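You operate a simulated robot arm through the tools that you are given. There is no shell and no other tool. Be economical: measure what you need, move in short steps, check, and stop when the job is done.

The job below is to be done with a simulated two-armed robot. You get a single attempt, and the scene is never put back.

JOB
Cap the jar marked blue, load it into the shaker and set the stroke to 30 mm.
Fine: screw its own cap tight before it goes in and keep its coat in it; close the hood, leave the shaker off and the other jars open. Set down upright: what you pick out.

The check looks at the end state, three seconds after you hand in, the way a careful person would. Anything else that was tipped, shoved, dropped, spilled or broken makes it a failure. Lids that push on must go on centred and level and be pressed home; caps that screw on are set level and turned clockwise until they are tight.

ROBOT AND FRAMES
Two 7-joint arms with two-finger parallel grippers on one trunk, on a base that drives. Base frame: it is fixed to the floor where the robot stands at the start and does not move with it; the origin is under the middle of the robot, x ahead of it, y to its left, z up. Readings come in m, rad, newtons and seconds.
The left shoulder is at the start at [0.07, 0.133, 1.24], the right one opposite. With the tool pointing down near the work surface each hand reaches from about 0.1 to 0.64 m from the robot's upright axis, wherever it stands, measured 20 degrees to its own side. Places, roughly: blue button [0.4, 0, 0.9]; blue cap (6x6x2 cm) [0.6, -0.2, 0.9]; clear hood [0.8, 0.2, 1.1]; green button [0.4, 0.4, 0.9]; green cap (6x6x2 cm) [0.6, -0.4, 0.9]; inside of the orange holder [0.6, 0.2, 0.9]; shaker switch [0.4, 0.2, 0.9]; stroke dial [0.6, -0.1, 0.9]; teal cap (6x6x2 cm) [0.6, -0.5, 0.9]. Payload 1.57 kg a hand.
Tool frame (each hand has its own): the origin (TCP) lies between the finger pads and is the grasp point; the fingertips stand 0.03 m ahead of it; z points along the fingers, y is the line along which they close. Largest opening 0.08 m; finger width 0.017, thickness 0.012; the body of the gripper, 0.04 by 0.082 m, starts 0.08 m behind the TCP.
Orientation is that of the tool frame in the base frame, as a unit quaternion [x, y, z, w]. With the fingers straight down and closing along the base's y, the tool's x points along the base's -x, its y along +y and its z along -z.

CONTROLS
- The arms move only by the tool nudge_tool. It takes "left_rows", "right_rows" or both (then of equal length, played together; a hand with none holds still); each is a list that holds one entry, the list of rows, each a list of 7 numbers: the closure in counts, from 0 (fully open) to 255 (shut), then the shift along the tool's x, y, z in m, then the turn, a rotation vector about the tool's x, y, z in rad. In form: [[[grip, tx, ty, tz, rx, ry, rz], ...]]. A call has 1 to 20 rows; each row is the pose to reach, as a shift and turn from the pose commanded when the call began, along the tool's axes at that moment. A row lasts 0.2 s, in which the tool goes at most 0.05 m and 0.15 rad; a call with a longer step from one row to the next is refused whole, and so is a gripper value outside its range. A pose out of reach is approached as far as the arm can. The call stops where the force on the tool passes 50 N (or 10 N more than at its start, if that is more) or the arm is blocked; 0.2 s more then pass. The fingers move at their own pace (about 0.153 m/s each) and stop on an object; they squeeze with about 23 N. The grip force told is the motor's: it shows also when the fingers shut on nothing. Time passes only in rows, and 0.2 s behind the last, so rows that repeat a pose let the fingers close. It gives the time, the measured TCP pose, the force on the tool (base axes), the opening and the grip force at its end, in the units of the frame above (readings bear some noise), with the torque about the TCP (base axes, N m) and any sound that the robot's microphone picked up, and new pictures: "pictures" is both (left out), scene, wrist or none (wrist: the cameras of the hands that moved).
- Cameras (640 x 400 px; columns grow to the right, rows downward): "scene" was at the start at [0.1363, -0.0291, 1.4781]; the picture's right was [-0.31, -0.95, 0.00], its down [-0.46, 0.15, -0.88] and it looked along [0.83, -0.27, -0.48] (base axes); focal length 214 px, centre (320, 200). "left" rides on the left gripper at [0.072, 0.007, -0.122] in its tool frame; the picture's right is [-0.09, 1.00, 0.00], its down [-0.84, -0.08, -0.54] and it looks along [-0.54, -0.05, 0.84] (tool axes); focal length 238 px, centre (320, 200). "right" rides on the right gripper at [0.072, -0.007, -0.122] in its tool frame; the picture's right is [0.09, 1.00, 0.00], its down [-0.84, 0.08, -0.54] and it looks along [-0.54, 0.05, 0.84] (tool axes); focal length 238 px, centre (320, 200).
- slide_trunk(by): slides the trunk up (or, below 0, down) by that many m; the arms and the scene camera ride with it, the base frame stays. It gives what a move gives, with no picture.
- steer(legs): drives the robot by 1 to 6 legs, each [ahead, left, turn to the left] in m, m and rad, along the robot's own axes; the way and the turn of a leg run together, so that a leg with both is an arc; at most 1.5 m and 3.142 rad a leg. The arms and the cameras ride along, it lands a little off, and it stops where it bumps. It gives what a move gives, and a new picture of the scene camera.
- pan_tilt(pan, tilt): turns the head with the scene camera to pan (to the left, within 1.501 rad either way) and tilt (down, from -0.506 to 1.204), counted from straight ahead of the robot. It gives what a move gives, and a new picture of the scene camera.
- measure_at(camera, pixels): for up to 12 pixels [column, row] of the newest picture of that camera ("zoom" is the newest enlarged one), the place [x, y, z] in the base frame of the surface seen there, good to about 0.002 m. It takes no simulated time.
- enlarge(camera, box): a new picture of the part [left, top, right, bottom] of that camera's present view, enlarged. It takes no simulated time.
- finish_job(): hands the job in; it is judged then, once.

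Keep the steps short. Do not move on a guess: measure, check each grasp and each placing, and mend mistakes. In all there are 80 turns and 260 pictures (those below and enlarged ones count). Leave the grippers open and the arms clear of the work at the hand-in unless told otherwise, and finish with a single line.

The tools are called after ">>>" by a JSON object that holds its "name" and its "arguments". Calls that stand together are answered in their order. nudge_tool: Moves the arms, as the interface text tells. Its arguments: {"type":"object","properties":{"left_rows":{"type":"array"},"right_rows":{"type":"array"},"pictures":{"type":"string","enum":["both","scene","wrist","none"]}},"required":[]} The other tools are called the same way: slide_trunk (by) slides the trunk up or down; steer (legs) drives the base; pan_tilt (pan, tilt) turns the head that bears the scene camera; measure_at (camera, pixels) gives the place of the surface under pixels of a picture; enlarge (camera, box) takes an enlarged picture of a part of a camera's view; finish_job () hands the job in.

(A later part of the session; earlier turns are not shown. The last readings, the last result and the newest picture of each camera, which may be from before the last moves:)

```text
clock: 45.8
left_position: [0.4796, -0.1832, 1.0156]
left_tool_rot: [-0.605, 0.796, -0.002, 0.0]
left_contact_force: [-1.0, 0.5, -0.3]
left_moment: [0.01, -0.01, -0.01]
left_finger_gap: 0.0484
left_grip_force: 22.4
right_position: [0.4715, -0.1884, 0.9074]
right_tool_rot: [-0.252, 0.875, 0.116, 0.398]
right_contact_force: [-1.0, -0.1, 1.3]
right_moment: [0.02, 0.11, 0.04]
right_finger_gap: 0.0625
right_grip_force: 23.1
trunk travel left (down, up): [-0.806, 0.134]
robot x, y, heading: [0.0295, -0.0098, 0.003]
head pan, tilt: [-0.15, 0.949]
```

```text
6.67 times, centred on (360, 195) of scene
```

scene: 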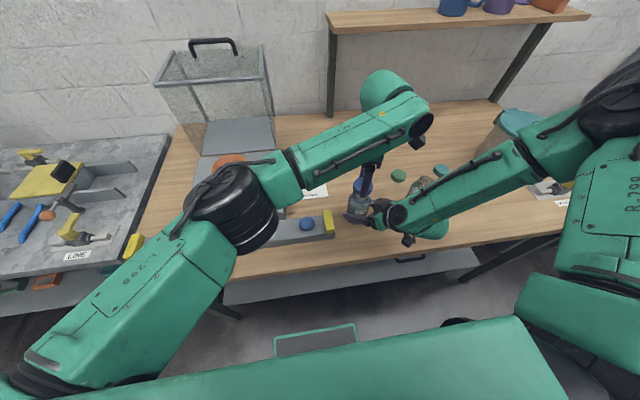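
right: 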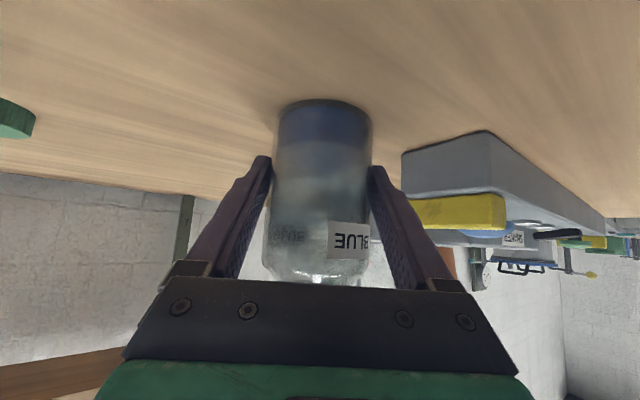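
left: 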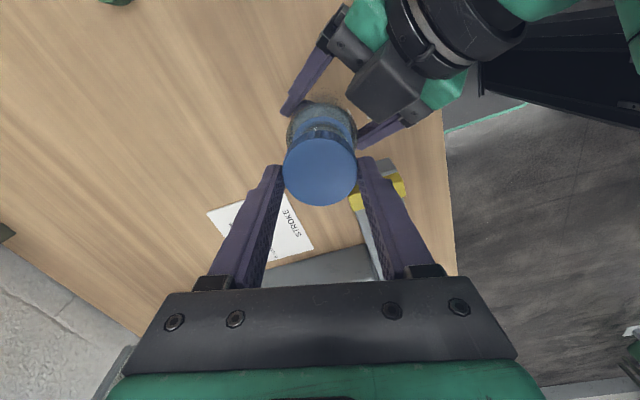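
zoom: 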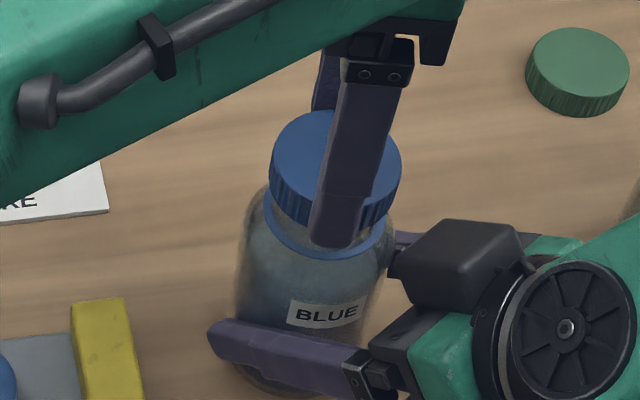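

No contact force yet; the cap starts to go over the rim. I go on lowering in 3 mm steps.

>>> {"name": "nudge_tool", "arguments": {"left_rows": [[[255, 0, 0, 0.003, 0, 0, 0], [255, 0, 0, 0.006, 0, 0, 0], [255, 0, 0, 0.009, 0, 0, 0], [255, 0, 0, 0.012, 0, 0, 0]]], "pictures": "none"}}

>>> {"name": "enlarge", "arguments": {"camera": "scene", "box": [325, 165, 395, 225]}}

```text
clock: 46.8
left_position: [0.479, -0.1823, 1.0058]
left_tool_rot: [-0.604, 0.797, -0.003, 0.0]
left_contact_force: [-7.1, 4.0, 19.0]
left_moment: [0.05, 0.3, -0.05]
left_finger_gap: 0.0485
left_grip_force: 23.1
right_position: [0.4714, -0.1887, 0.9075]
right_tool_rot: [-0.25, 0.875, 0.113, 0.399]
right_contact_force: [7.6, -4.8, -6.2]
right_moment: [0.48, 0.35, 0.04]
right_finger_gap: 0.0626
right_grip_force: 23.5
trunk travel left (down, up): [-0.806, 0.134]
robot x, y, heading: [0.0347, -0.0127, 0.001]
head pan, tilt: [-0.15, 0.949]
```

```text
6.67 times, centred on (360, 195) of scene
```

zoom: 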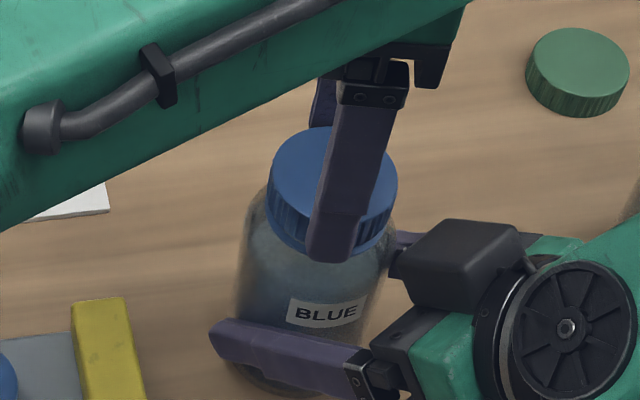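

Contact at 19 N with the cap over the neck thread. I ease 1 mm sideways along the reaction and turn clockwise 1.65 rad with light down pressure.

>>> {"name": "nudge_tool", "arguments": {"left_rows": [[[255, -0.0004, 0.0011, -0.001, 0, 0, 0], [255, -0.0004, 0.0011, -0.001, 0, 0, 0.15], [255, -0.0004, 0.0011, -0.001, 0, 0, 0.3], [255, -0.0004, 0.0011, -0.0005, 0, 0, 0.45], [255, -0.0004, 0.0011, -0.0005, 0, 0, 0.6], [255, -0.0004, 0.0011, 0, 0, 0, 0.75], [255, -0.0004, 0.0011, 0, 0, 0, 0.9], [255, -0.0004, 0.0011, 0.0005, 0, 0, 1.05], [255, -0.0004, 0.0011, 0.0005, 0, 0, 1.2], [255, -0.0004, 0.0011, 0.001, 0, 0, 1.35], [255, -0.0004, 0.0011, 0.001, 0, 0, 1.5], [255, -0.0004, 0.0011, 0.001, 0, 0, 1.65]]]}}

>>> {"name": "enlarge", "arguments": {"camera": "scene", "box": [325, 165, 395, 225]}}

```text
clock: 49.4
left_position: [0.4771, -0.1827, 1.0038]
left_tool_rot: [0.176, 0.984, -0.002, 0.002]
left_contact_force: [9.0, -8.8, 17.2]
left_moment: [-0.24, -0.31, -0.02]
left_finger_gap: 0.0482
left_grip_force: 23.4
right_position: [0.4704, -0.1874, 0.907]
right_tool_rot: [-0.251, 0.874, 0.115, 0.398]
right_contact_force: [-6.5, 6.7, -0.6]
right_moment: [-0.49, -0.33, 0.1]
right_finger_gap: 0.0623
right_grip_force: 23.3
trunk travel left (down, up): [-0.806, 0.134]
robot x, y, heading: [0.0298, -0.015, -0.005]
head pan, tilt: [-0.15, 0.949]
```

scene: 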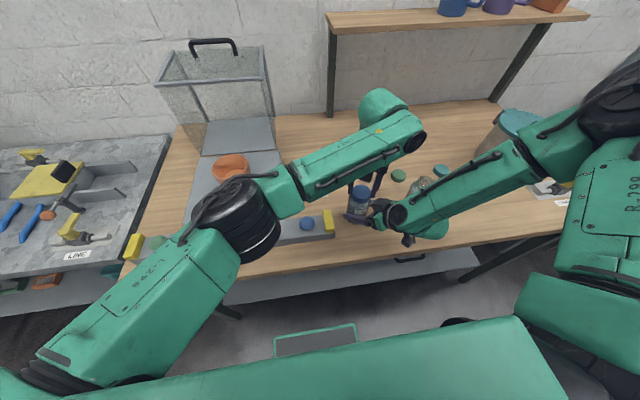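
left: 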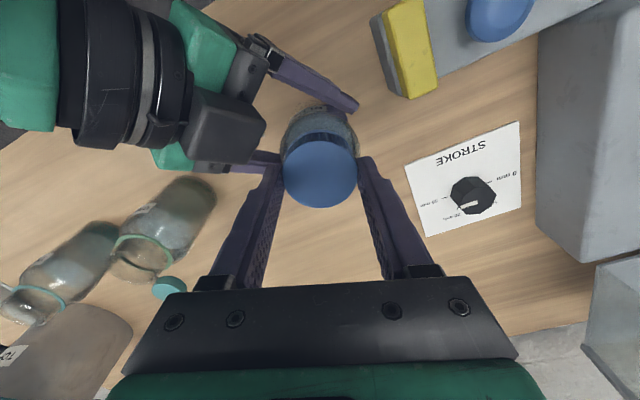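

```text
6.67 times, centred on (360, 195) of scene
```

zoom: 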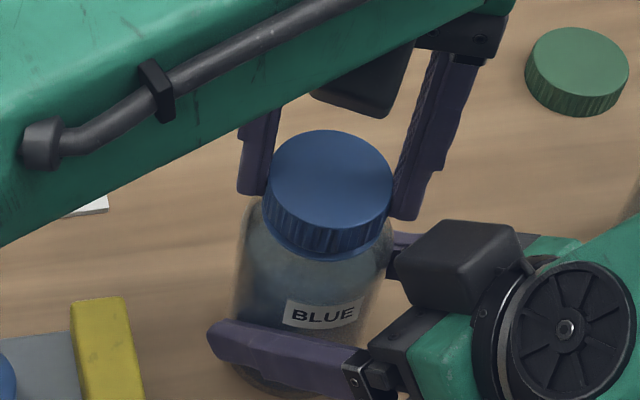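

The cap went down 2 mm and engaged. I go on turning another 1.35 rad with a small sideways relief.

>>> {"name": "nudge_tool", "arguments": {"left_rows": [[[255, -0.0015, -0.0007, 0, 0, 0, 0.15], [255, -0.0015, -0.0007, 0, 0, 0, 0.3], [255, -0.0015, -0.0007, 0.0005, 0, 0, 0.45], [255, -0.0015, -0.0007, 0.0005, 0, 0, 0.6], [255, -0.0015, -0.0007, 0.001, 0, 0, 0.75], [255, -0.0015, -0.0007, 0.001, 0, 0, 0.9], [255, -0.0015, -0.0007, 0.0015, 0, 0, 1.05], [255, -0.0015, -0.0007, 0.0015, 0, 0, 1.2], [255, -0.0015, -0.0007, 0.0015, 0, 0, 1.35]]], "pictures": "wrist"}}

```text
clock: 51.4
left_position: [0.4781, -0.1826, 1.0032]
left_tool_rot: [0.752, 0.659, 0.0, 0.003]
left_contact_force: [-7.8, -2.7, 16.1]
left_moment: [-0.09, 0.23, -0.01]
left_finger_gap: 0.0481
left_grip_force: 23.2
right_position: [0.4706, -0.1879, 0.9086]
right_tool_rot: [-0.251, 0.874, 0.114, 0.399]
right_contact_force: [4.2, 1.8, -4.8]
right_moment: [0.07, 0.45, 0.03]
right_finger_gap: 0.0624
right_grip_force: 23.5
trunk travel left (down, up): [-0.806, 0.134]
robot x, y, heading: [0.0346, -0.0131, -0.004]
head pan, tilt: [-0.15, 0.949]
```

left: 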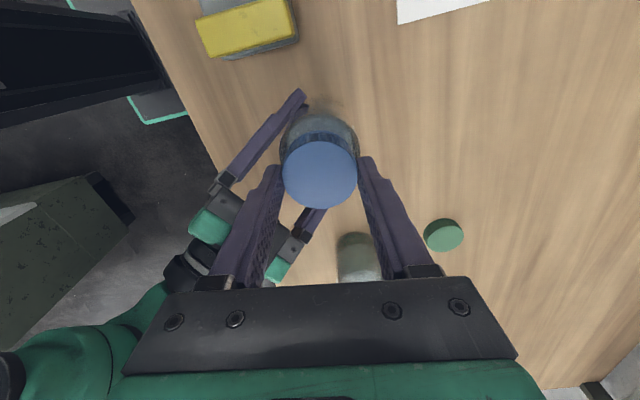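

No tightening torque yet. I continue another 0.9 rad while the wrist allows.

>>> {"name": "nudge_tool", "arguments": {"left_rows": [[[255, 0, 0.0005, 0, 0, 0, 0.15], [255, 0, 0.0005, 0.0005, 0, 0, 0.3], [255, 0, 0.0005, 0.0005, 0, 0, 0.45], [255, 0, 0.0005, 0.001, 0, 0, 0.6], [255, 0, 0.0005, 0.001, 0, 0, 0.75], [255, 0, 0.0005, 0.001, 0, 0, 0.9]]], "pictures": "none"}}

>>> {"name": "enlarge", "arguments": {"camera": "scene", "box": [325, 165, 395, 225]}}

```text
clock: 52.8
left_position: [0.4789, -0.1824, 1.0015]
left_tool_rot: [0.964, 0.267, 0.002, 0.001]
left_contact_force: [-10.7, -0.6, 15.4]
left_moment: [-0.1, 0.35, 0.0]
left_finger_gap: 0.0483
left_grip_force: 23.1
right_position: [0.4713, -0.1878, 0.9102]
right_tool_rot: [-0.252, 0.874, 0.115, 0.399]
right_contact_force: [8.2, -1.5, -1.5]
right_moment: [0.14, 0.39, -0.06]
right_finger_gap: 0.0622
right_grip_force: 23.0
trunk travel left (down, up): [-0.806, 0.134]
robot x, y, heading: [0.0326, -0.0085, 0.004]
head pan, tilt: [-0.15, 0.949]
```

```text
6.67 times, centred on (360, 195) of scene
```

zoom: 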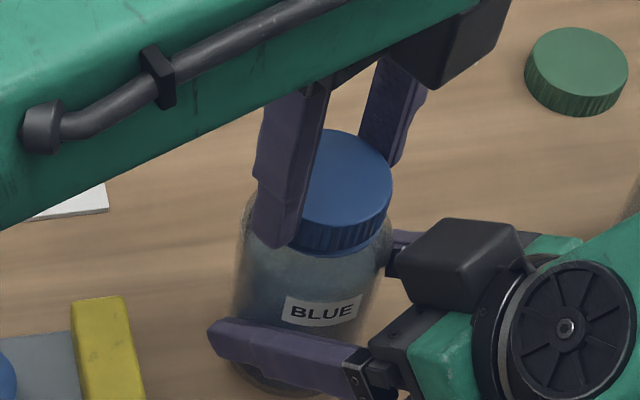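

Wrist at +2.6 rad. I open, rise 3 cm, and wind the left wrist back.

>>> {"name": "nudge_tool", "arguments": {"left_rows": [[[0, 0, 0, 0, 0, 0, 0], [0, 0, 0, 0, 0, 0, 0], [0, 0, 0, -0.03, 0, 0, 0], [0, 0, 0, -0.03, 0, 0, -0.15], [0, 0, 0, -0.03, 0, 0, -0.3], [0, 0, 0, -0.03, 0, 0, -0.45], [0, 0, 0, -0.03, 0, 0, -0.6], [0, 0, 0, -0.03, 0, 0, -0.75], [0, 0, 0, -0.03, 0, 0, -0.9], [0, 0, 0, -0.03, 0, 0, -1.05], [0, 0, 0, -0.03, 0, 0, -1.2], [0, 0, 0, -0.03, 0, 0, -1.35], [0, 0, 0, -0.03, 0, 0, -1.5], [0, 0, 0, -0.03, 0, 0, -1.65], [0, 0, 0, -0.03, 0, 0, -1.8], [0, 0, 0, -0.03, 0, 0, -1.95], [0, 0, 0, -0.03, 0, 0, -2.1], [0, 0, 0, -0.03, 0, 0, -2.25], [0, 0, 0, -0.03, 0, 0, -2.4], [0, 0, 0, -0.03, 0, 0, -2.55]]], "pictures": "none"}}

>>> {"name": "nudge_tool", "arguments": {"left_rows": [[[0, 0, 0, 0, 0, 0, -0.15], [0, 0, 0, 0, 0, 0, -0.3], [0, 0, 0, 0, 0, 0, -0.45], [0, 0, 0, 0, 0, 0, -0.6], [0, 0, 0, 0, 0, 0, -0.75], [0, 0, 0, 0, 0, 0, -0.9], [0, 0, 0, 0, 0, 0, -1.05], [0, 0, 0, 0, 0, 0, -1.2], [0, 0, 0, 0, 0, 0, -1.35]]]}}

>>> {"name": "enlarge", "arguments": {"camera": "scene", "box": [325, 165, 395, 225]}}

>>> {"name": "enlarge", "arguments": {"camera": "left", "box": [250, 80, 390, 220]}}

```text
clock: 57.0
left_position: [0.4794, -0.1827, 1.0321]
left_tool_rot: [0.023, 1.0, -0.002, 0.002]
left_contact_force: [0.5, 0.0, 0.0]
left_moment: [-0.04, -0.02, 0.01]
left_finger_gap: 0.0801
left_grip_force: 0.1
right_position: [0.4705, -0.1883, 0.9082]
right_tool_rot: [-0.252, 0.874, 0.115, 0.4]
right_contact_force: [-0.2, 1.0, 10.4]
right_moment: [0.32, -0.35, 0.04]
right_finger_gap: 0.0621
right_grip_force: 23.3
trunk travel left (down, up): [-0.806, 0.134]
robot x, y, heading: [0.0305, -0.0111, 0.005]
head pan, tilt: [-0.15, 0.949]
```

```text
clock: 59.0
left_position: [0.4794, -0.1823, 1.0315]
left_tool_rot: [-0.607, 0.795, -0.001, 0.001]
left_contact_force: [-0.5, 0.5, 0.3]
left_moment: [-0.02, 0.03, 0.02]
left_finger_gap: 0.0801
left_grip_force: 0.1
right_position: [0.4711, -0.1883, 0.9085]
right_tool_rot: [-0.252, 0.874, 0.115, 0.4]
right_contact_force: [0.5, 0.8, 11.0]
right_moment: [0.29, -0.32, 0.02]
right_finger_gap: 0.0623
right_grip_force: 23.1
trunk travel left (down, up): [-0.806, 0.134]
robot x, y, heading: [0.0265, -0.0111, -0.0]
head pan, tilt: [-0.15, 0.949]
```

scene: 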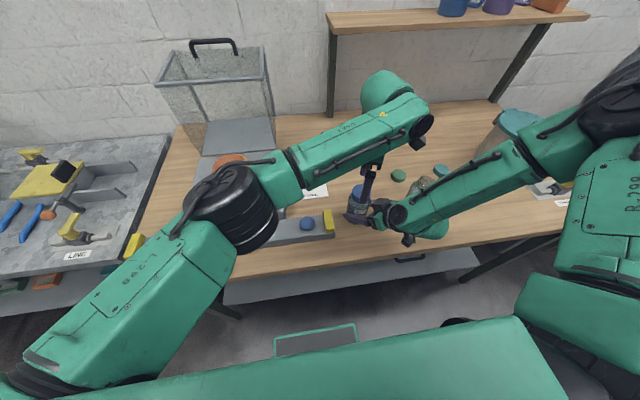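
left: 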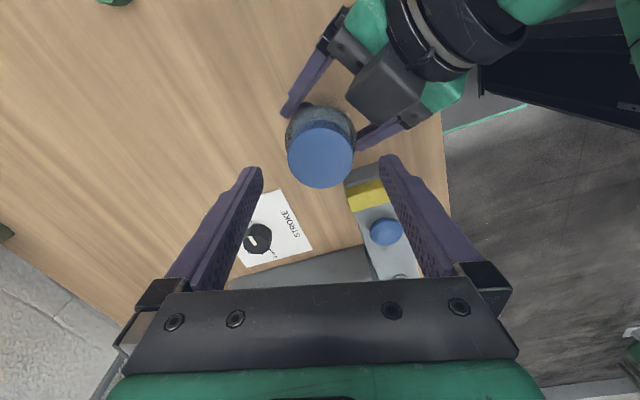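

```text
6.67 times, centred on (360, 195) of scene
```

zoom: 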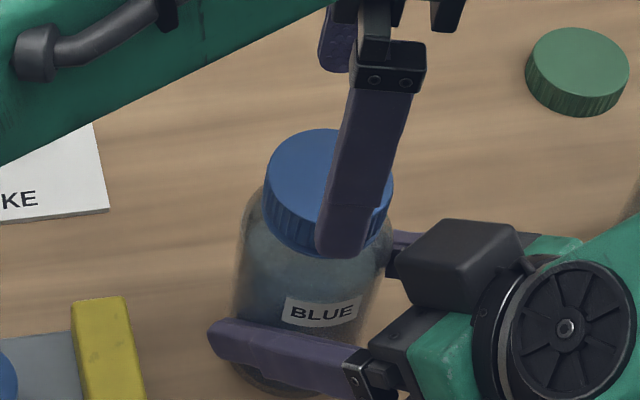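

```text
2.86 times, centred on (320, 150) of left
```

zoom: 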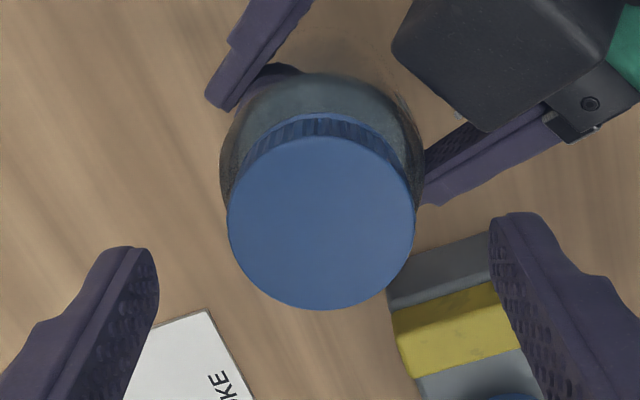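

Cap sits level on the jar. I lower again, grip and turn clockwise 1.8 rad.

>>> {"name": "nudge_tool", "arguments": {"left_rows": [[[0, 0, 0, 0.02, 0, 0, 0], [0, 0, 0, 0.0305, 0, 0, 0], [150, 0, 0, 0.0305, 0, 0, 0], [255, 0, 0, 0.0305, 0, 0, 0], [255, 0, 0, 0.0305, 0, 0, 0], [255, 0, 0, 0.031, 0, 0, 0.15], [255, 0, 0, 0.031, 0, 0, 0.3], [255, 0, 0, 0.0315, 0, 0, 0.45], [255, 0, 0, 0.0315, 0, 0, 0.6], [255, 0, 0, 0.032, 0, 0, 0.75], [255, 0, 0, 0.032, 0, 0, 0.9], [255, 0, 0, 0.0325, 0, 0, 1.05], [255, 0, 0, 0.0325, 0, 0, 1.2], [255, 0, 0, 0.033, 0, 0, 1.35], [255, 0, 0, 0.033, 0, 0, 1.5], [255, 0, 0, 0.033, 0, 0, 1.65], [255, 0, 0, 0.033, 0, 0, 1.8]]], "pictures": "none"}}

>>> {"name": "enlarge", "arguments": {"camera": "scene", "box": [325, 165, 395, 225]}}

```text
clock: 62.6
left_position: [0.478, -0.1822, 0.9992]
left_tool_rot: [0.248, 0.969, -0.002, 0.001]
left_contact_force: [-2.2, 4.5, 13.7]
left_moment: [0.17, 0.07, 0.23]
left_finger_gap: 0.0486
left_grip_force: 22.5
right_position: [0.4719, -0.1869, 0.9082]
right_tool_rot: [-0.252, 0.874, 0.114, 0.399]
right_contact_force: [1.0, -5.3, 0.4]
right_moment: [0.18, 0.12, -0.15]
right_finger_gap: 0.0625
right_grip_force: 23.5
trunk travel left (down, up): [-0.806, 0.134]
robot x, y, heading: [0.0302, -0.0104, 0.001]
head pan, tilt: [-0.15, 0.949]
```

```text
6.67 times, centred on (360, 195) of scene
```

zoom: 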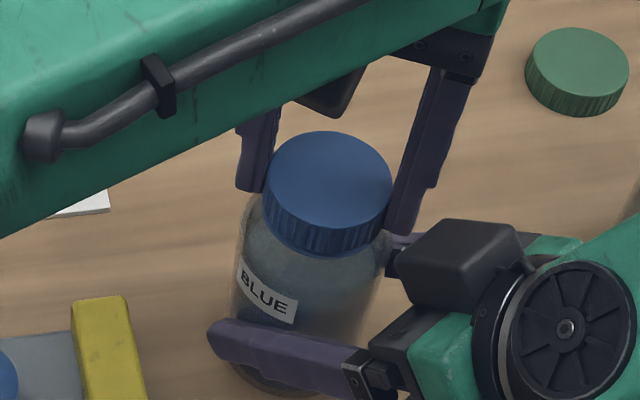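

The torque rose to 0.23 N m and the jar now turns with the cap in the right fingers: it seems to have come tight. I turn 0.6 rad more to confirm.

>>> {"name": "nudge_tool", "arguments": {"left_rows": [[[255, 0, 0, 0, 0, 0, 0.1], [255, 0, 0, 0, 0, 0, 0.2], [255, 0, 0, 0, 0, 0, 0.3], [255, 0, 0, 0, 0, 0, 0.4], [255, 0, 0, 0, 0, 0, 0.5], [255, 0, 0, 0, 0, 0, 0.6]]], "pictures": "none"}}

>>> {"name": "enlarge", "arguments": {"camera": "scene", "box": [325, 165, 395, 225]}}

```text
clock: 64.0
left_position: [0.4788, -0.1828, 0.9991]
left_tool_rot: [0.524, 0.852, 0.0, 0.002]
left_contact_force: [0.2, 3.6, 13.1]
left_moment: [0.12, -0.01, 0.86]
left_finger_gap: 0.0486
left_grip_force: 22.4
right_position: [0.4715, -0.1883, 0.9079]
right_tool_rot: [-0.251, 0.874, 0.114, 0.4]
right_contact_force: [1.3, -4.2, 0.5]
right_moment: [-0.12, -0.11, -0.79]
right_finger_gap: 0.0628
right_grip_force: 23.3
trunk travel left (down, up): [-0.806, 0.134]
robot x, y, heading: [0.0308, -0.012, 0.003]
head pan, tilt: [-0.15, 0.949]
```

```text
6.67 times, centred on (360, 195) of scene
```

zoom: 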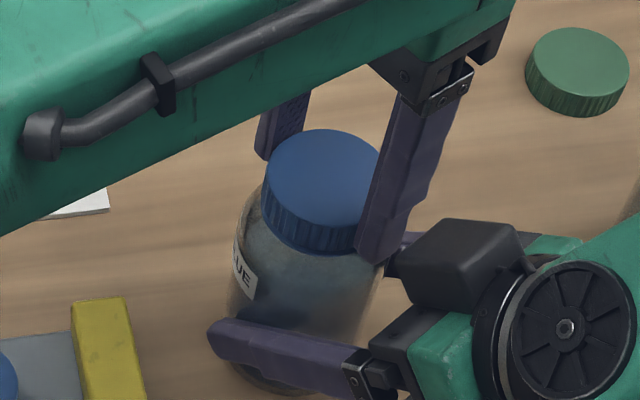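

Torque went up to 0.86 N m, so the cap is tight. I open the right hand and back it out along its fingers while the left holds the cap.

>>> {"name": "nudge_tool", "arguments": {"right_rows": [[[0, 0, 0, 0, 0, 0, 0], [0, 0, 0, 0, 0, 0, 0], [0, 0, 0, -0.04, 0, 0, 0], [0, 0, 0, -0.08, 0, 0, 0], [0, 0, 0, -0.12, 0, 0, 0], [0, -0.03, 0, -0.15, 0, 0, 0], [0, -0.06, 0, -0.175, 0, 0, 0], [0, -0.09, 0, -0.2, 0, 0, 0]]]}}

```text
clock: 65.8
left_position: [0.48, -0.1832, 0.9989]
left_tool_rot: [0.523, 0.852, -0.001, 0.002]
left_contact_force: [1.9, -1.4, 9.2]
left_moment: [-0.06, 0.01, 0.02]
left_finger_gap: 0.0485
left_grip_force: 23.2
right_position: [0.4308, -0.2618, 1.1117]
right_tool_rot: [-0.251, 0.875, 0.115, 0.397]
right_contact_force: [0.4, -0.2, -0.5]
right_moment: [-0.03, 0.0, 0.0]
right_finger_gap: 0.0799
right_grip_force: 0.0
right hand out of reach, approached as far as the arm can: row 5, 6, 7, 8
trunk travel left (down, up): [-0.806, 0.134]
robot x, y, heading: [0.0326, -0.0121, 0.001]
head pan, tilt: [-0.15, 0.949]
```

scene: 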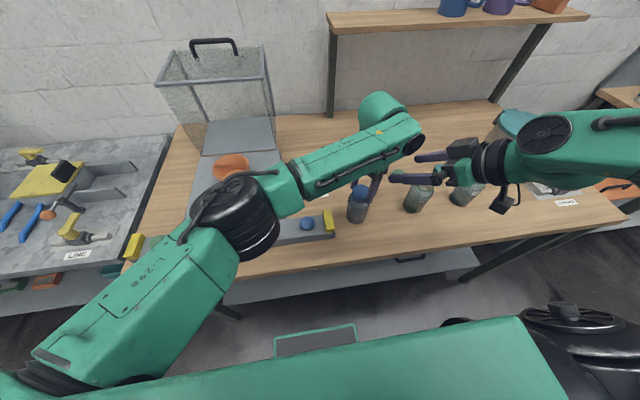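
right: 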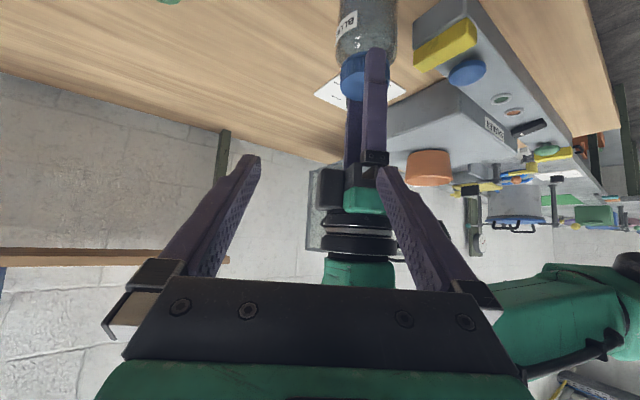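

Jar stands free, held by the cap. I lift it 0.2 m and swing the right hand up and away to the right.

>>> {"name": "nudge_tool", "arguments": {"left_rows": [[[255, 0, 0, -0.02, 0, 0, 0], [255, 0, 0, -0.06, 0, 0, 0], [255, 0, 0, -0.105, 0, 0, 0], [255, 0, 0, -0.15, 0, 0, 0], [255, 0, 0, -0.195, 0, 0, 0]]], "right_rows": [[[0, -0.008, -0.025, -0.025, 0, 0, 0], [0, -0.015, -0.05, -0.05, 0, 0, 0], [0, -0.023, -0.076, -0.076, 0, 0, 0], [0, -0.03, -0.102, -0.101, 0, 0, 0], [0, -0.038, -0.127, -0.126, 0, 0, 0]]]}}

```text
clock: 67.0
left_position: [0.4935, -0.1549, 1.1805]
left_tool_rot: [0.519, 0.855, -0.003, 0.003]
left_contact_force: [-0.5, 0.0, -4.3]
left_moment: [-0.03, -0.02, -0.01]
left_finger_gap: 0.0483
left_grip_force: 23.1
left hand out of reach, approached as far as the arm can: row 4, 5
right_position: [0.4402, -0.4081, 1.2221]
right_tool_rot: [-0.252, 0.875, 0.115, 0.397]
right_contact_force: [0.0, -0.2, -0.7]
right_moment: [0.01, -0.01, -0.01]
right_finger_gap: 0.0799
right_grip_force: 0.1
trunk travel left (down, up): [-0.806, 0.134]
robot x, y, heading: [0.0297, -0.0124, -0.003]
head pan, tilt: [-0.15, 0.949]
```

scene: 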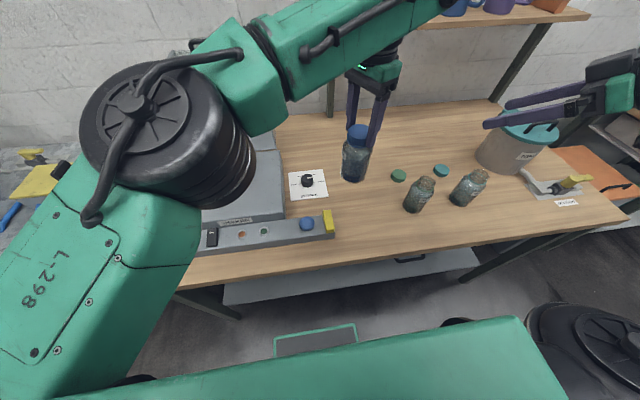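
right: 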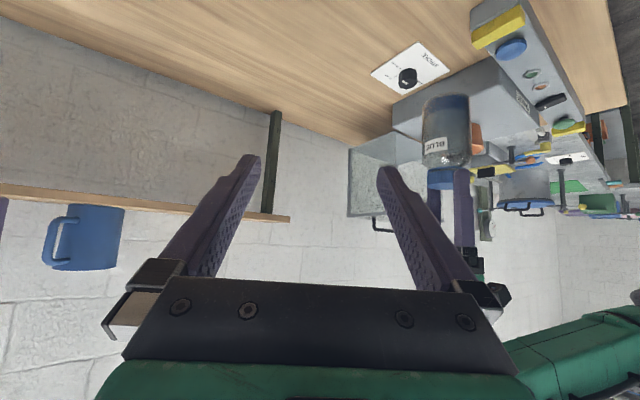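
left: 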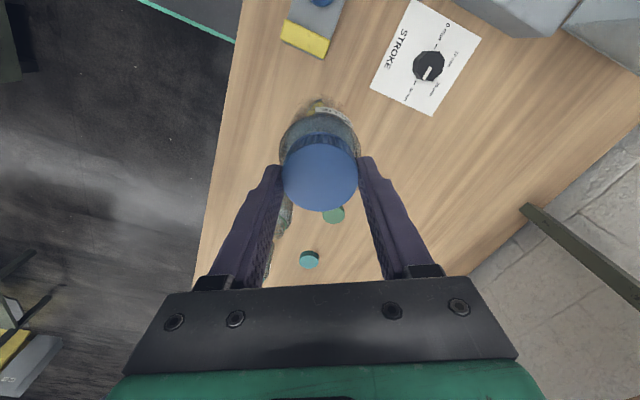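

Jar hangs level. I carry it toward the shaker (to about (0.57,0.045), z 1.18), winding the wrist back to neutral, then look at the holder.

>>> {"name": "nudge_tool", "arguments": {"left_rows": [[[255, 0.0176, 0.0204, 0, 0, 0, -0.136], [255, 0.0352, 0.0408, 0, 0, 0, -0.272], [255, 0.0527, 0.0613, 0, 0, 0, -0.408], [255, 0.0703, 0.0817, 0, 0, 0, -0.544], [255, 0.0879, 0.1021, 0, 0, 0, -0.68], [255, 0.1055, 0.1225, 0, 0, 0, -0.816], [255, 0.123, 0.143, 0, 0, 0, -0.952], [255, 0.1406, 0.1634, 0, 0, 0, -1.09]]]}}

>>> {"name": "enlarge", "arguments": {"camera": "right", "box": [340, 60, 580, 220]}}

```text
clock: 68.8
left_position: [0.5775, 0.0483, 1.1789]
left_tool_rot: [0.004, 1.0, -0.002, 0.001]
left_contact_force: [0.5, -0.1, -3.6]
left_moment: [-0.05, -0.02, -0.06]
left_finger_gap: 0.0483
left_grip_force: 22.8
right_position: [0.4417, -0.4074, 1.2214]
right_tool_rot: [-0.252, 0.875, 0.114, 0.397]
right_contact_force: [-0.5, -0.7, 0.0]
right_moment: [-0.02, -0.01, -0.01]
right_finger_gap: 0.0798
right_grip_force: 0.0
trunk travel left (down, up): [-0.806, 0.134]
robot x, y, heading: [0.0289, -0.012, 0.001]
head pan, tilt: [-0.15, 0.949]
```

scene: 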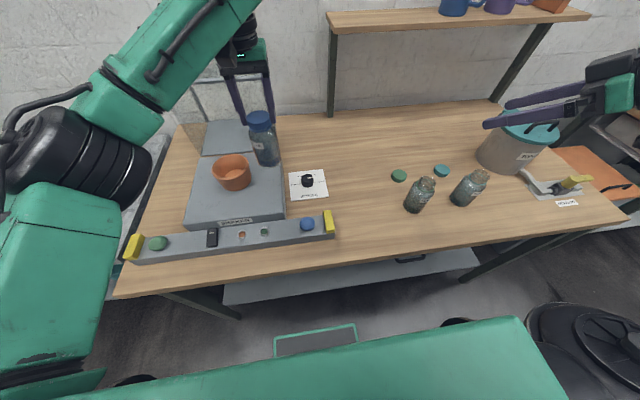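
left: 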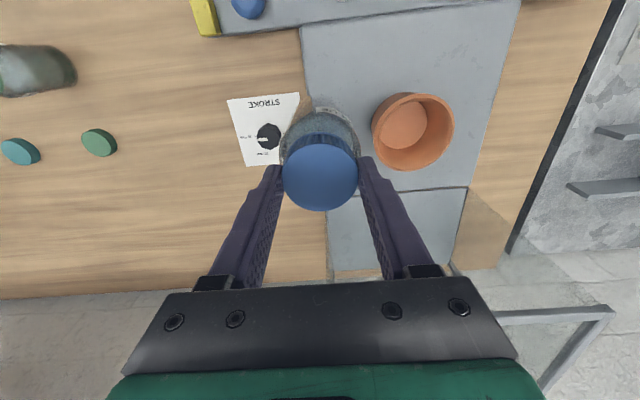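

```text
2.50 times, centred on (460, 140) of right
```

zoom: 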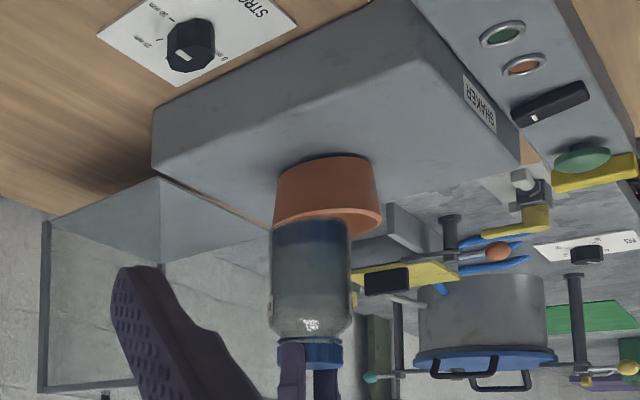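

Both scene and left cameras see the holder clearly. I measure its rim and floor and the hanging jar.

>>> {"name": "enlarge", "arguments": {"camera": "left", "box": [270, 80, 470, 220]}}

>>> {"name": "measure_at", "arguments": {"camera": "left", "pixels": [[373, 125], [454, 128], [412, 94], [410, 169], [388, 102], [440, 102], [384, 153], [440, 155], [405, 125], [383, 125], [426, 125], [404, 104]]}}

>>> {"name": "measure_at", "arguments": {"camera": "scene", "pixels": [[214, 164], [249, 166], [231, 155], [232, 178], [232, 170], [259, 112], [249, 118], [271, 117], [262, 163], [258, 145], [279, 143]]}}

```text
2.86 times, centred on (370, 150) of left
```

zoom: 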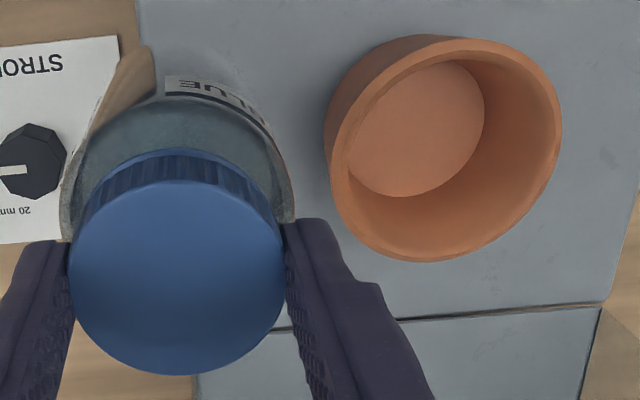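

```text
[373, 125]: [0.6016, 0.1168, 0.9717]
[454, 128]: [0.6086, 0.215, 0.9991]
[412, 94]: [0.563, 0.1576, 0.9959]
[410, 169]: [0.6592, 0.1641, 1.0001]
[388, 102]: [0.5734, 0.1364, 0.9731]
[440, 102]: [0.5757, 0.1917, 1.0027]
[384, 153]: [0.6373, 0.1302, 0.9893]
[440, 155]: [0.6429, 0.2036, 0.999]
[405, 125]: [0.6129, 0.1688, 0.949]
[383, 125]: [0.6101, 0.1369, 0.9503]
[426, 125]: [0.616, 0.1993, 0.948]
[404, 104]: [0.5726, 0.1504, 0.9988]
```

```text
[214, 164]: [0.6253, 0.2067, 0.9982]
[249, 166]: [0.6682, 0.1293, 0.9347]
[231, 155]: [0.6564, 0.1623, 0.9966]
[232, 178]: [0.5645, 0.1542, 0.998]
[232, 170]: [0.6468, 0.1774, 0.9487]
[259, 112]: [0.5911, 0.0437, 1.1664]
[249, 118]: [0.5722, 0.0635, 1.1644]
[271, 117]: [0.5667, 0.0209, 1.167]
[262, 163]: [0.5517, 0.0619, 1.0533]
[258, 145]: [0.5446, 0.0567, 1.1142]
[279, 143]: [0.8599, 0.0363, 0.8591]
```

>>> {"name": "measure_at", "arguments": {"camera": "zoom", "pixels": [[76, 262], [280, 262], [178, 188], [180, 368], [120, 330], [240, 330], [68, 205], [290, 205], [170, 100], [465, 70], [350, 165], [410, 193]]}}

```text
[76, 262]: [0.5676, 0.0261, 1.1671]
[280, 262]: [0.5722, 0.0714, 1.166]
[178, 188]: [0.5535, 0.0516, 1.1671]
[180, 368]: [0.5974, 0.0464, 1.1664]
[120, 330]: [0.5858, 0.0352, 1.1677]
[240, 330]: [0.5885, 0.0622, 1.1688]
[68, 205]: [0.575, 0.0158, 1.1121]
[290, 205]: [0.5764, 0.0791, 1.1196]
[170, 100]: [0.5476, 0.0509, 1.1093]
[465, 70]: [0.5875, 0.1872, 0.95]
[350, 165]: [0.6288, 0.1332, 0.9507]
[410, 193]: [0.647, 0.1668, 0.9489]
```

Cap centre (0.5755,0.0488); holder centre ≈ (0.613,0.167), floor z 0.949, rim 1.00. I move over it at height and check.

>>> {"name": "nudge_tool", "arguments": {"left_rows": [[[255, -0.012, 0.04, 0, 0, 0, 0], [255, -0.025, 0.08, 0, 0, 0, 0], [255, -0.0375, 0.118, 0, 0, 0, 0], [255, -0.0375, 0.118, 0.02, 0, 0, 0], [255, -0.0375, 0.118, 0.03, 0, 0, 0]]]}}

>>> {"name": "enlarge", "arguments": {"camera": "scene", "box": [180, 80, 300, 220]}}

>>> {"name": "enlarge", "arguments": {"camera": "right", "box": [400, 80, 520, 200]}}

>>> {"name": "enlarge", "arguments": {"camera": "left", "box": [250, 60, 390, 220]}}

```text
clock: 70.0
left_position: [0.6149, 0.1643, 1.1489]
left_tool_rot: [0.004, 1.0, -0.002, -0.001]
left_contact_force: [0.7, 0.7, -2.9]
left_moment: [0.02, -0.01, -0.01]
left_finger_gap: 0.0482
left_grip_force: 22.9
right_position: [0.4419, -0.4078, 1.2225]
right_tool_rot: [-0.252, 0.875, 0.116, 0.397]
right_contact_force: [0.6, -0.3, -0.2]
right_moment: [-0.04, 0.01, -0.01]
right_finger_gap: 0.08
right_grip_force: 0.0
trunk travel left (down, up): [-0.806, 0.134]
robot x, y, heading: [0.0278, -0.0109, 0.0]
head pan, tilt: [-0.15, 0.949]
```

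scene: 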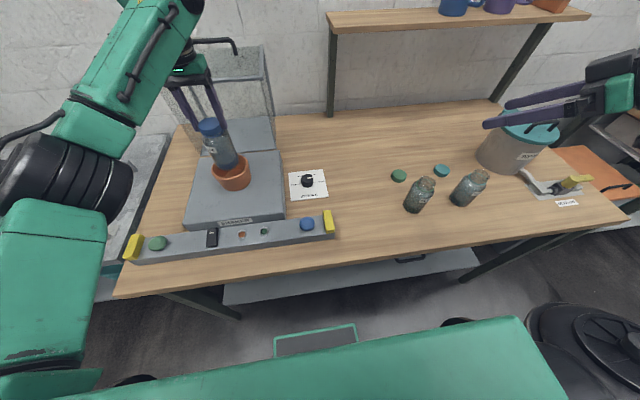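
left: 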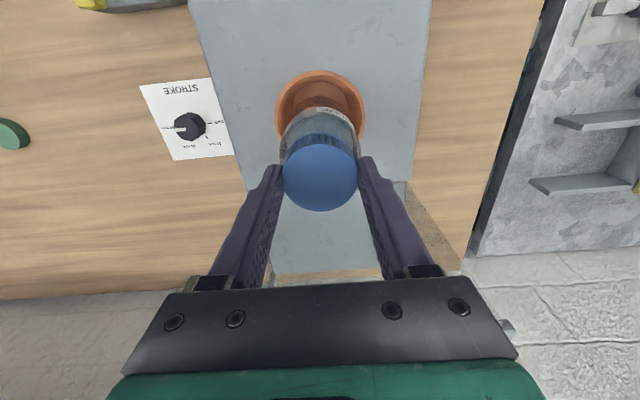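

```text
2.86 times, centred on (240, 150) of scene
```

zoom: 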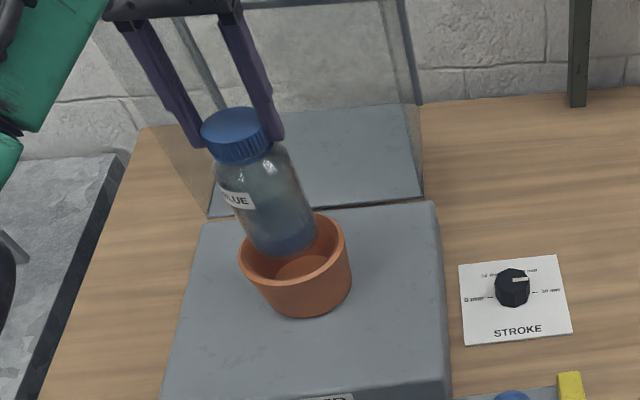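

```text
3.33 times, centred on (460, 140) of right
```

zoom: 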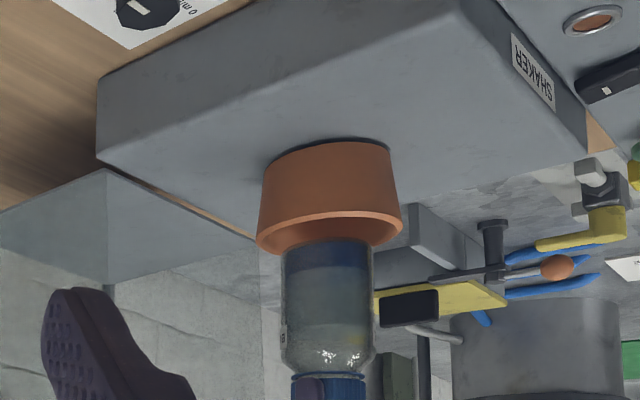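

```text
2.50 times, centred on (320, 140) of left
```

zoom: 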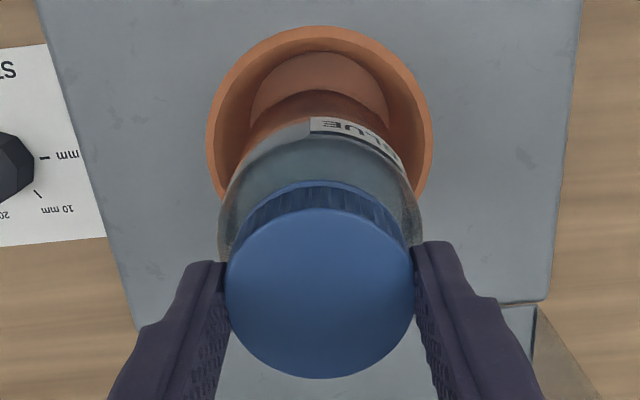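

Aligned from all three views. I lower slowly the 6 cm to the floor of the holder, watching the force.

>>> {"name": "nudge_tool", "arguments": {"left_rows": [[[255, 0, 0, 0.01, 0, 0, 0], [255, 0, 0, 0.02, 0, 0, 0], [255, 0, 0, 0.03, 0, 0, 0], [255, 0, 0, 0.04, 0, 0, 0], [255, 0, 0, 0.048, 0, 0, 0], [255, 0, 0, 0.055, 0, 0, 0], [255, 0, 0, 0.059, 0, 0, 0]]]}}

>>> {"name": "enlarge", "arguments": {"camera": "scene", "box": [180, 80, 300, 220]}}

```text
clock: 71.6
left_position: [0.615, 0.1652, 1.0908]
left_tool_rot: [0.004, 1.0, -0.001, 0.001]
left_contact_force: [0.9, 0.3, -3.0]
left_moment: [-0.01, -0.01, 0.03]
left_finger_gap: 0.048
left_grip_force: 22.8
right_position: [0.4413, -0.4073, 1.2208]
right_tool_rot: [-0.252, 0.875, 0.115, 0.397]
right_contact_force: [0.7, 0.3, 0.1]
right_moment: [-0.01, -0.03, -0.01]
right_finger_gap: 0.0801
right_grip_force: 0.1
trunk travel left (down, up): [-0.806, 0.134]
robot x, y, heading: [0.0302, -0.0103, -0.0]
head pan, tilt: [-0.15, 0.949]
```

scene: 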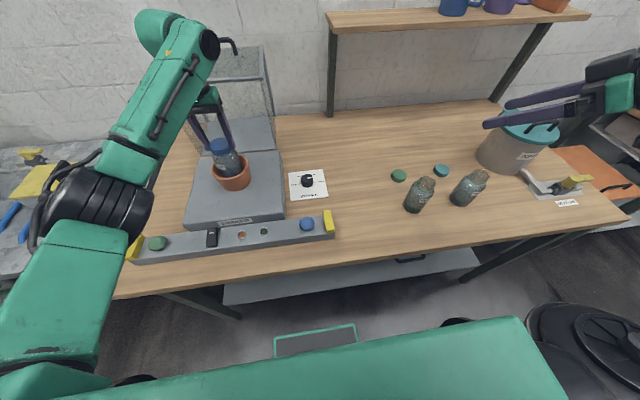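
left: 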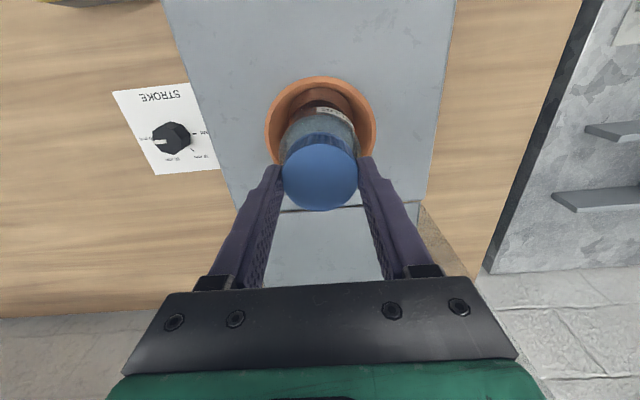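

```text
2.86 times, centred on (240, 150) of scene
```

zoom: 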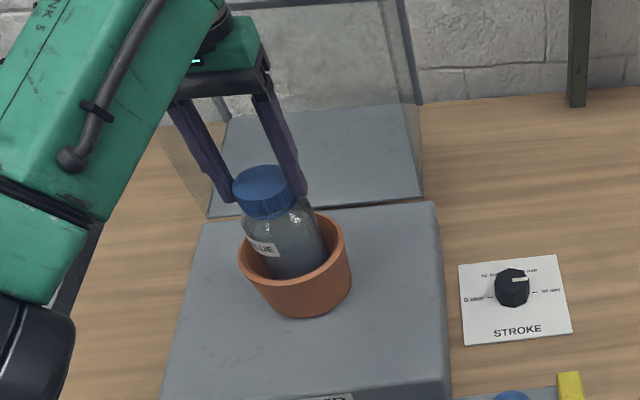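

Still hanging freely (-3 N). A few more millimetres in 1.5 mm steps.

>>> {"name": "nudge_tool", "arguments": {"left_rows": [[[255, 0, 0, 0.0015, 0, 0, 0], [255, 0, 0, 0.003, 0, 0, 0], [255, 0, 0, 0.0045, 0, 0, 0]]], "pictures": "none"}}

```text
clock: 72.4
left_position: [0.6139, 0.1638, 1.0871]
left_tool_rot: [0.004, 1.0, -0.002, 0.002]
left_contact_force: [0.7, -0.9, 3.9]
left_moment: [0.09, -0.22, 0.01]
left_finger_gap: 0.048
left_grip_force: 23.6
right_position: [0.4407, -0.4092, 1.2209]
right_tool_rot: [-0.252, 0.874, 0.116, 0.398]
right_contact_force: [0.2, 0.6, -0.3]
right_moment: [0.02, -0.01, 0.01]
right_finger_gap: 0.0798
right_grip_force: 0.0
trunk travel left (down, up): [-0.806, 0.134]
robot x, y, heading: [0.0261, -0.0102, 0.001]
head pan, tilt: [-0.15, 0.949]
```

The jar rests on the floor (force turned to +3.9 N). I open and rise.

>>> {"name": "nudge_tool", "arguments": {"left_rows": [[[0, 0, 0, 0, 0, 0, 0], [0, 0, 0, 0, 0, 0, 0], [0, 0, 0, -0.03, 0, 0, 0], [0, 0, 0, -0.07, 0, 0, 0], [0, 0, 0, -0.11, 0, 0, 0]]]}}

>>> {"name": "enlarge", "arguments": {"camera": "scene", "box": [180, 80, 300, 220]}}

>>> {"name": "enlarge", "arguments": {"camera": "left", "box": [250, 50, 390, 210]}}

>>> {"name": "enlarge", "arguments": {"camera": "right", "box": [400, 80, 520, 200]}}

```text
clock: 73.6
left_position: [0.6117, 0.1634, 1.1958]
left_tool_rot: [0.004, 1.0, -0.001, 0.001]
left_contact_force: [0.7, -0.2, 0.3]
left_moment: [0.01, 0.03, 0.02]
left_finger_gap: 0.0799
left_grip_force: 0.0
right_position: [0.4389, -0.409, 1.221]
right_tool_rot: [-0.251, 0.875, 0.115, 0.399]
right_contact_force: [0.5, 0.4, -0.5]
right_moment: [0.01, -0.02, 0.01]
right_finger_gap: 0.0799
right_grip_force: 0.0
trunk travel left (down, up): [-0.806, 0.134]
robot x, y, heading: [0.0337, -0.0107, -0.001]
head pan, tilt: [-0.15, 0.949]
```

scene: 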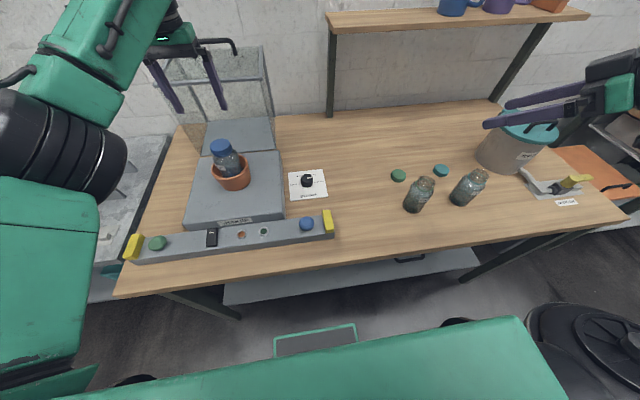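
left: 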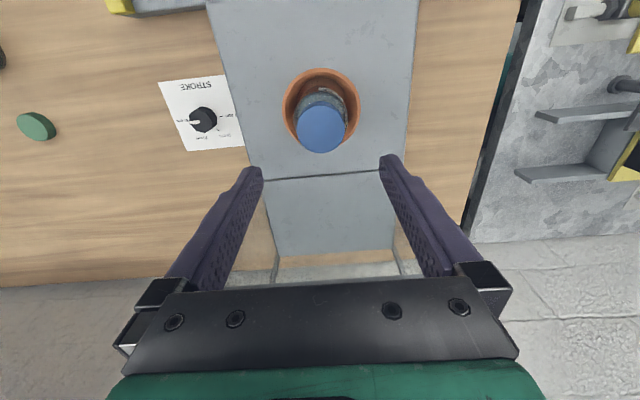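

```text
2.86 times, centred on (240, 150) of scene
```

zoom: 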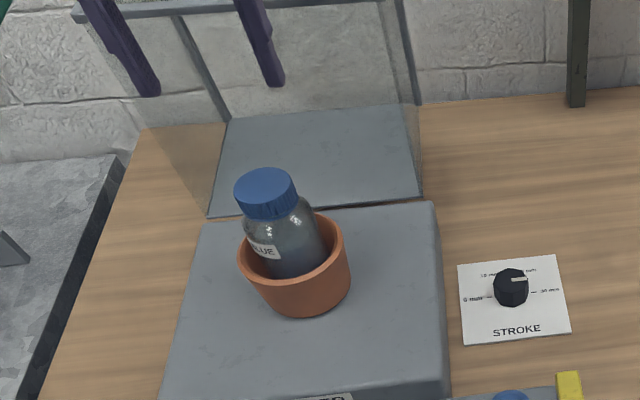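

```text
2.50 times, centred on (320, 130) of left
```

zoom: 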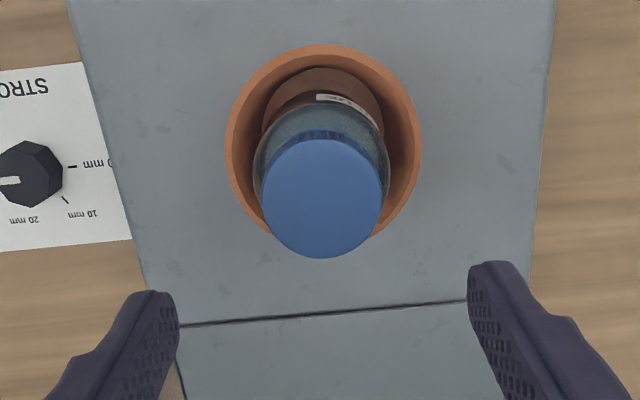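

```text
3.33 times, centred on (460, 140) of right
```

zoom: 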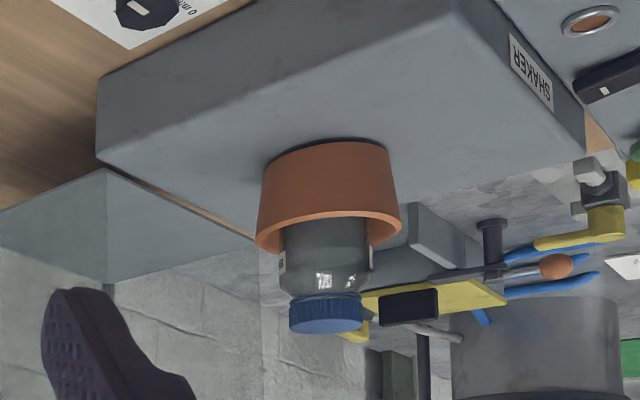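

The jar stands in the holder. I check it is level by measuring the cap top, and look at the hood handle.

>>> {"name": "measure_at", "arguments": {"camera": "zoom", "pixels": [[290, 320], [360, 320], [345, 295]]}}

>>> {"name": "measure_at", "arguments": {"camera": "left", "pixels": [[301, 128], [342, 128], [321, 110], [321, 149], [310, 140], [333, 140]]}}

>>> {"name": "measure_at", "arguments": {"camera": "scene", "pixels": [[234, 41], [236, 51], [215, 41], [197, 43], [265, 70], [262, 48], [220, 80], [268, 100]]}}

```text
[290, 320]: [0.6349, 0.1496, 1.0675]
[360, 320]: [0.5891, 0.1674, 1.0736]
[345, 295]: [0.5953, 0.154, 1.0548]
```

```text
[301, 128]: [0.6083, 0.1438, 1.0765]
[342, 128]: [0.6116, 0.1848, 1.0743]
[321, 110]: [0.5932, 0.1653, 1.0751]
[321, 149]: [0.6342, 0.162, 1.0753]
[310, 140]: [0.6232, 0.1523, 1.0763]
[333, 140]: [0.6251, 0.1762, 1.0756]
```

```text
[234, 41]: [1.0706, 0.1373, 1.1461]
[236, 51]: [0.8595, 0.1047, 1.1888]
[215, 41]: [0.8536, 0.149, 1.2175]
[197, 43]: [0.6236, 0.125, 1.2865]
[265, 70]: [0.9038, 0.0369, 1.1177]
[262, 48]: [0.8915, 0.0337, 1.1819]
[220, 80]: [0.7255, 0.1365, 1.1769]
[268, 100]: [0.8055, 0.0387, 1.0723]
```

Cap top is level (1.075) and centred; the jar is in. Now the hood: bar at about x 0.855, z 1.218, y 0.105–0.2, hinge ≈ (0.73, 0.94). I raise and draw back the left hand, and turn it to point forward/30° down with the fingers closing in the vertical plane.

>>> {"name": "nudge_tool", "arguments": {"left_rows": [[[0, 0.02, 0, -0.03, -0.0627, -0.0627, 0.1086], [0, 0.04, 0, -0.06, -0.1255, -0.1255, 0.2173], [0, 0.06, 0, -0.08, -0.1882, -0.1882, 0.3259], [0, 0.08, 0, -0.1, -0.2509, -0.2509, 0.4346], [0, 0.1, 0, -0.1, -0.3137, -0.3137, 0.5432], [0, 0.1, 0, -0.1, -0.3764, -0.3764, 0.6519], [40, 0.1, 0, -0.1, -0.4391, -0.4391, 0.7605], [80, 0.1, 0, -0.1, -0.5018, -0.5018, 0.8692], [120, 0.1, 0, -0.1, -0.5646, -0.5646, 0.9778], [160, 0.1, 0, -0.1, -0.6273, -0.6273, 1.0865], [170, 0.1, 0, -0.1, -0.69, -0.69, 1.1951], [170, 0.1, 0, -0.1, -0.7528, -0.7528, 1.3038], [170, 0.1, 0, -0.1, -0.8155, -0.8155, 1.4124]]]}}

>>> {"name": "pan_tilt", "arguments": {"pan": 0.3, "tilt": 0.5}}

```text
clock: 76.4
left_position: [0.5131, 0.1656, 1.2949]
left_tool_rot: [0.615, 0.608, 0.353, 0.356]
left_contact_force: [0.6, -0.4, 0.3]
left_moment: [0.01, -0.02, 0.02]
left_finger_gap: 0.0263
left_grip_force: 0.0
right_position: [0.4405, -0.4067, 1.2212]
right_tool_rot: [-0.251, 0.874, 0.115, 0.399]
right_contact_force: [0.0, 0.3, 0.1]
right_moment: [-0.02, -0.03, -0.01]
right_finger_gap: 0.0799
right_grip_force: 0.2
trunk travel left (down, up): [-0.806, 0.134]
robot x, y, heading: [0.0294, -0.0152, 0.001]
head pan, tilt: [-0.15, 0.949]
```

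scene: 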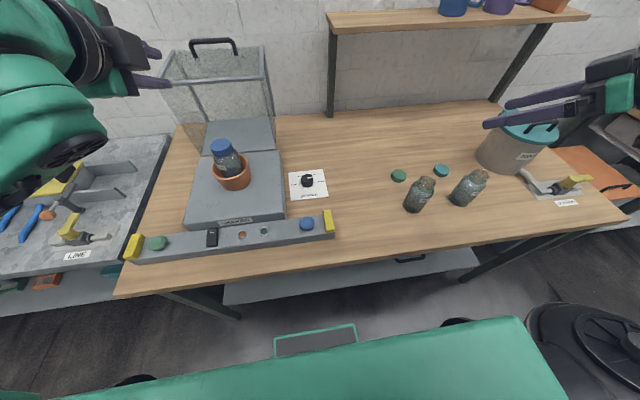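
left: 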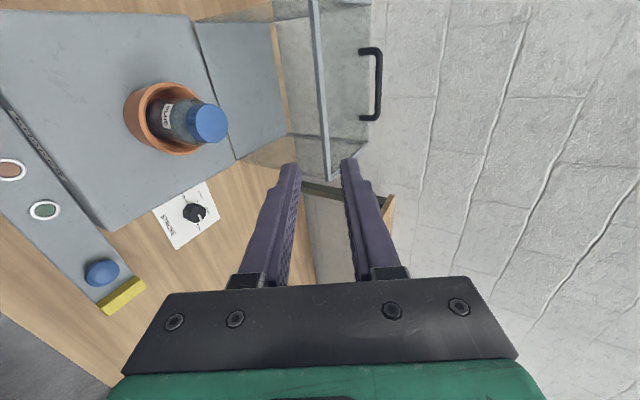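

```text
clock: 77.3
left_position: [0.5139, 0.1652, 1.2959]
left_tool_rot: [0.615, 0.61, 0.352, 0.356]
left_contact_force: [-0.5, 0.5, -0.1]
left_moment: [0.01, 0.0, -0.02]
left_finger_gap: 0.0265
left_grip_force: 0.1
right_position: [0.4396, -0.4095, 1.2215]
right_tool_rot: [-0.252, 0.874, 0.116, 0.399]
right_contact_force: [0.8, 0.5, 0.1]
right_moment: [0.0, 0.0, -0.03]
right_finger_gap: 0.0799
right_grip_force: 0.0
trunk travel left (down, up): [-0.806, 0.134]
robot x, y, heading: [0.0295, -0.0106, 0.002]
head pan, tilt: [0.3, 0.499]
```

scene: 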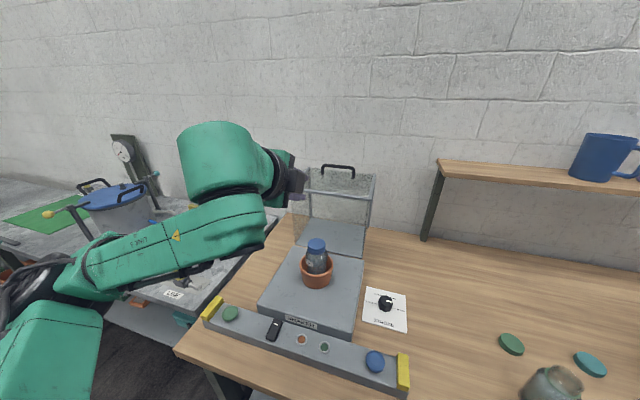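

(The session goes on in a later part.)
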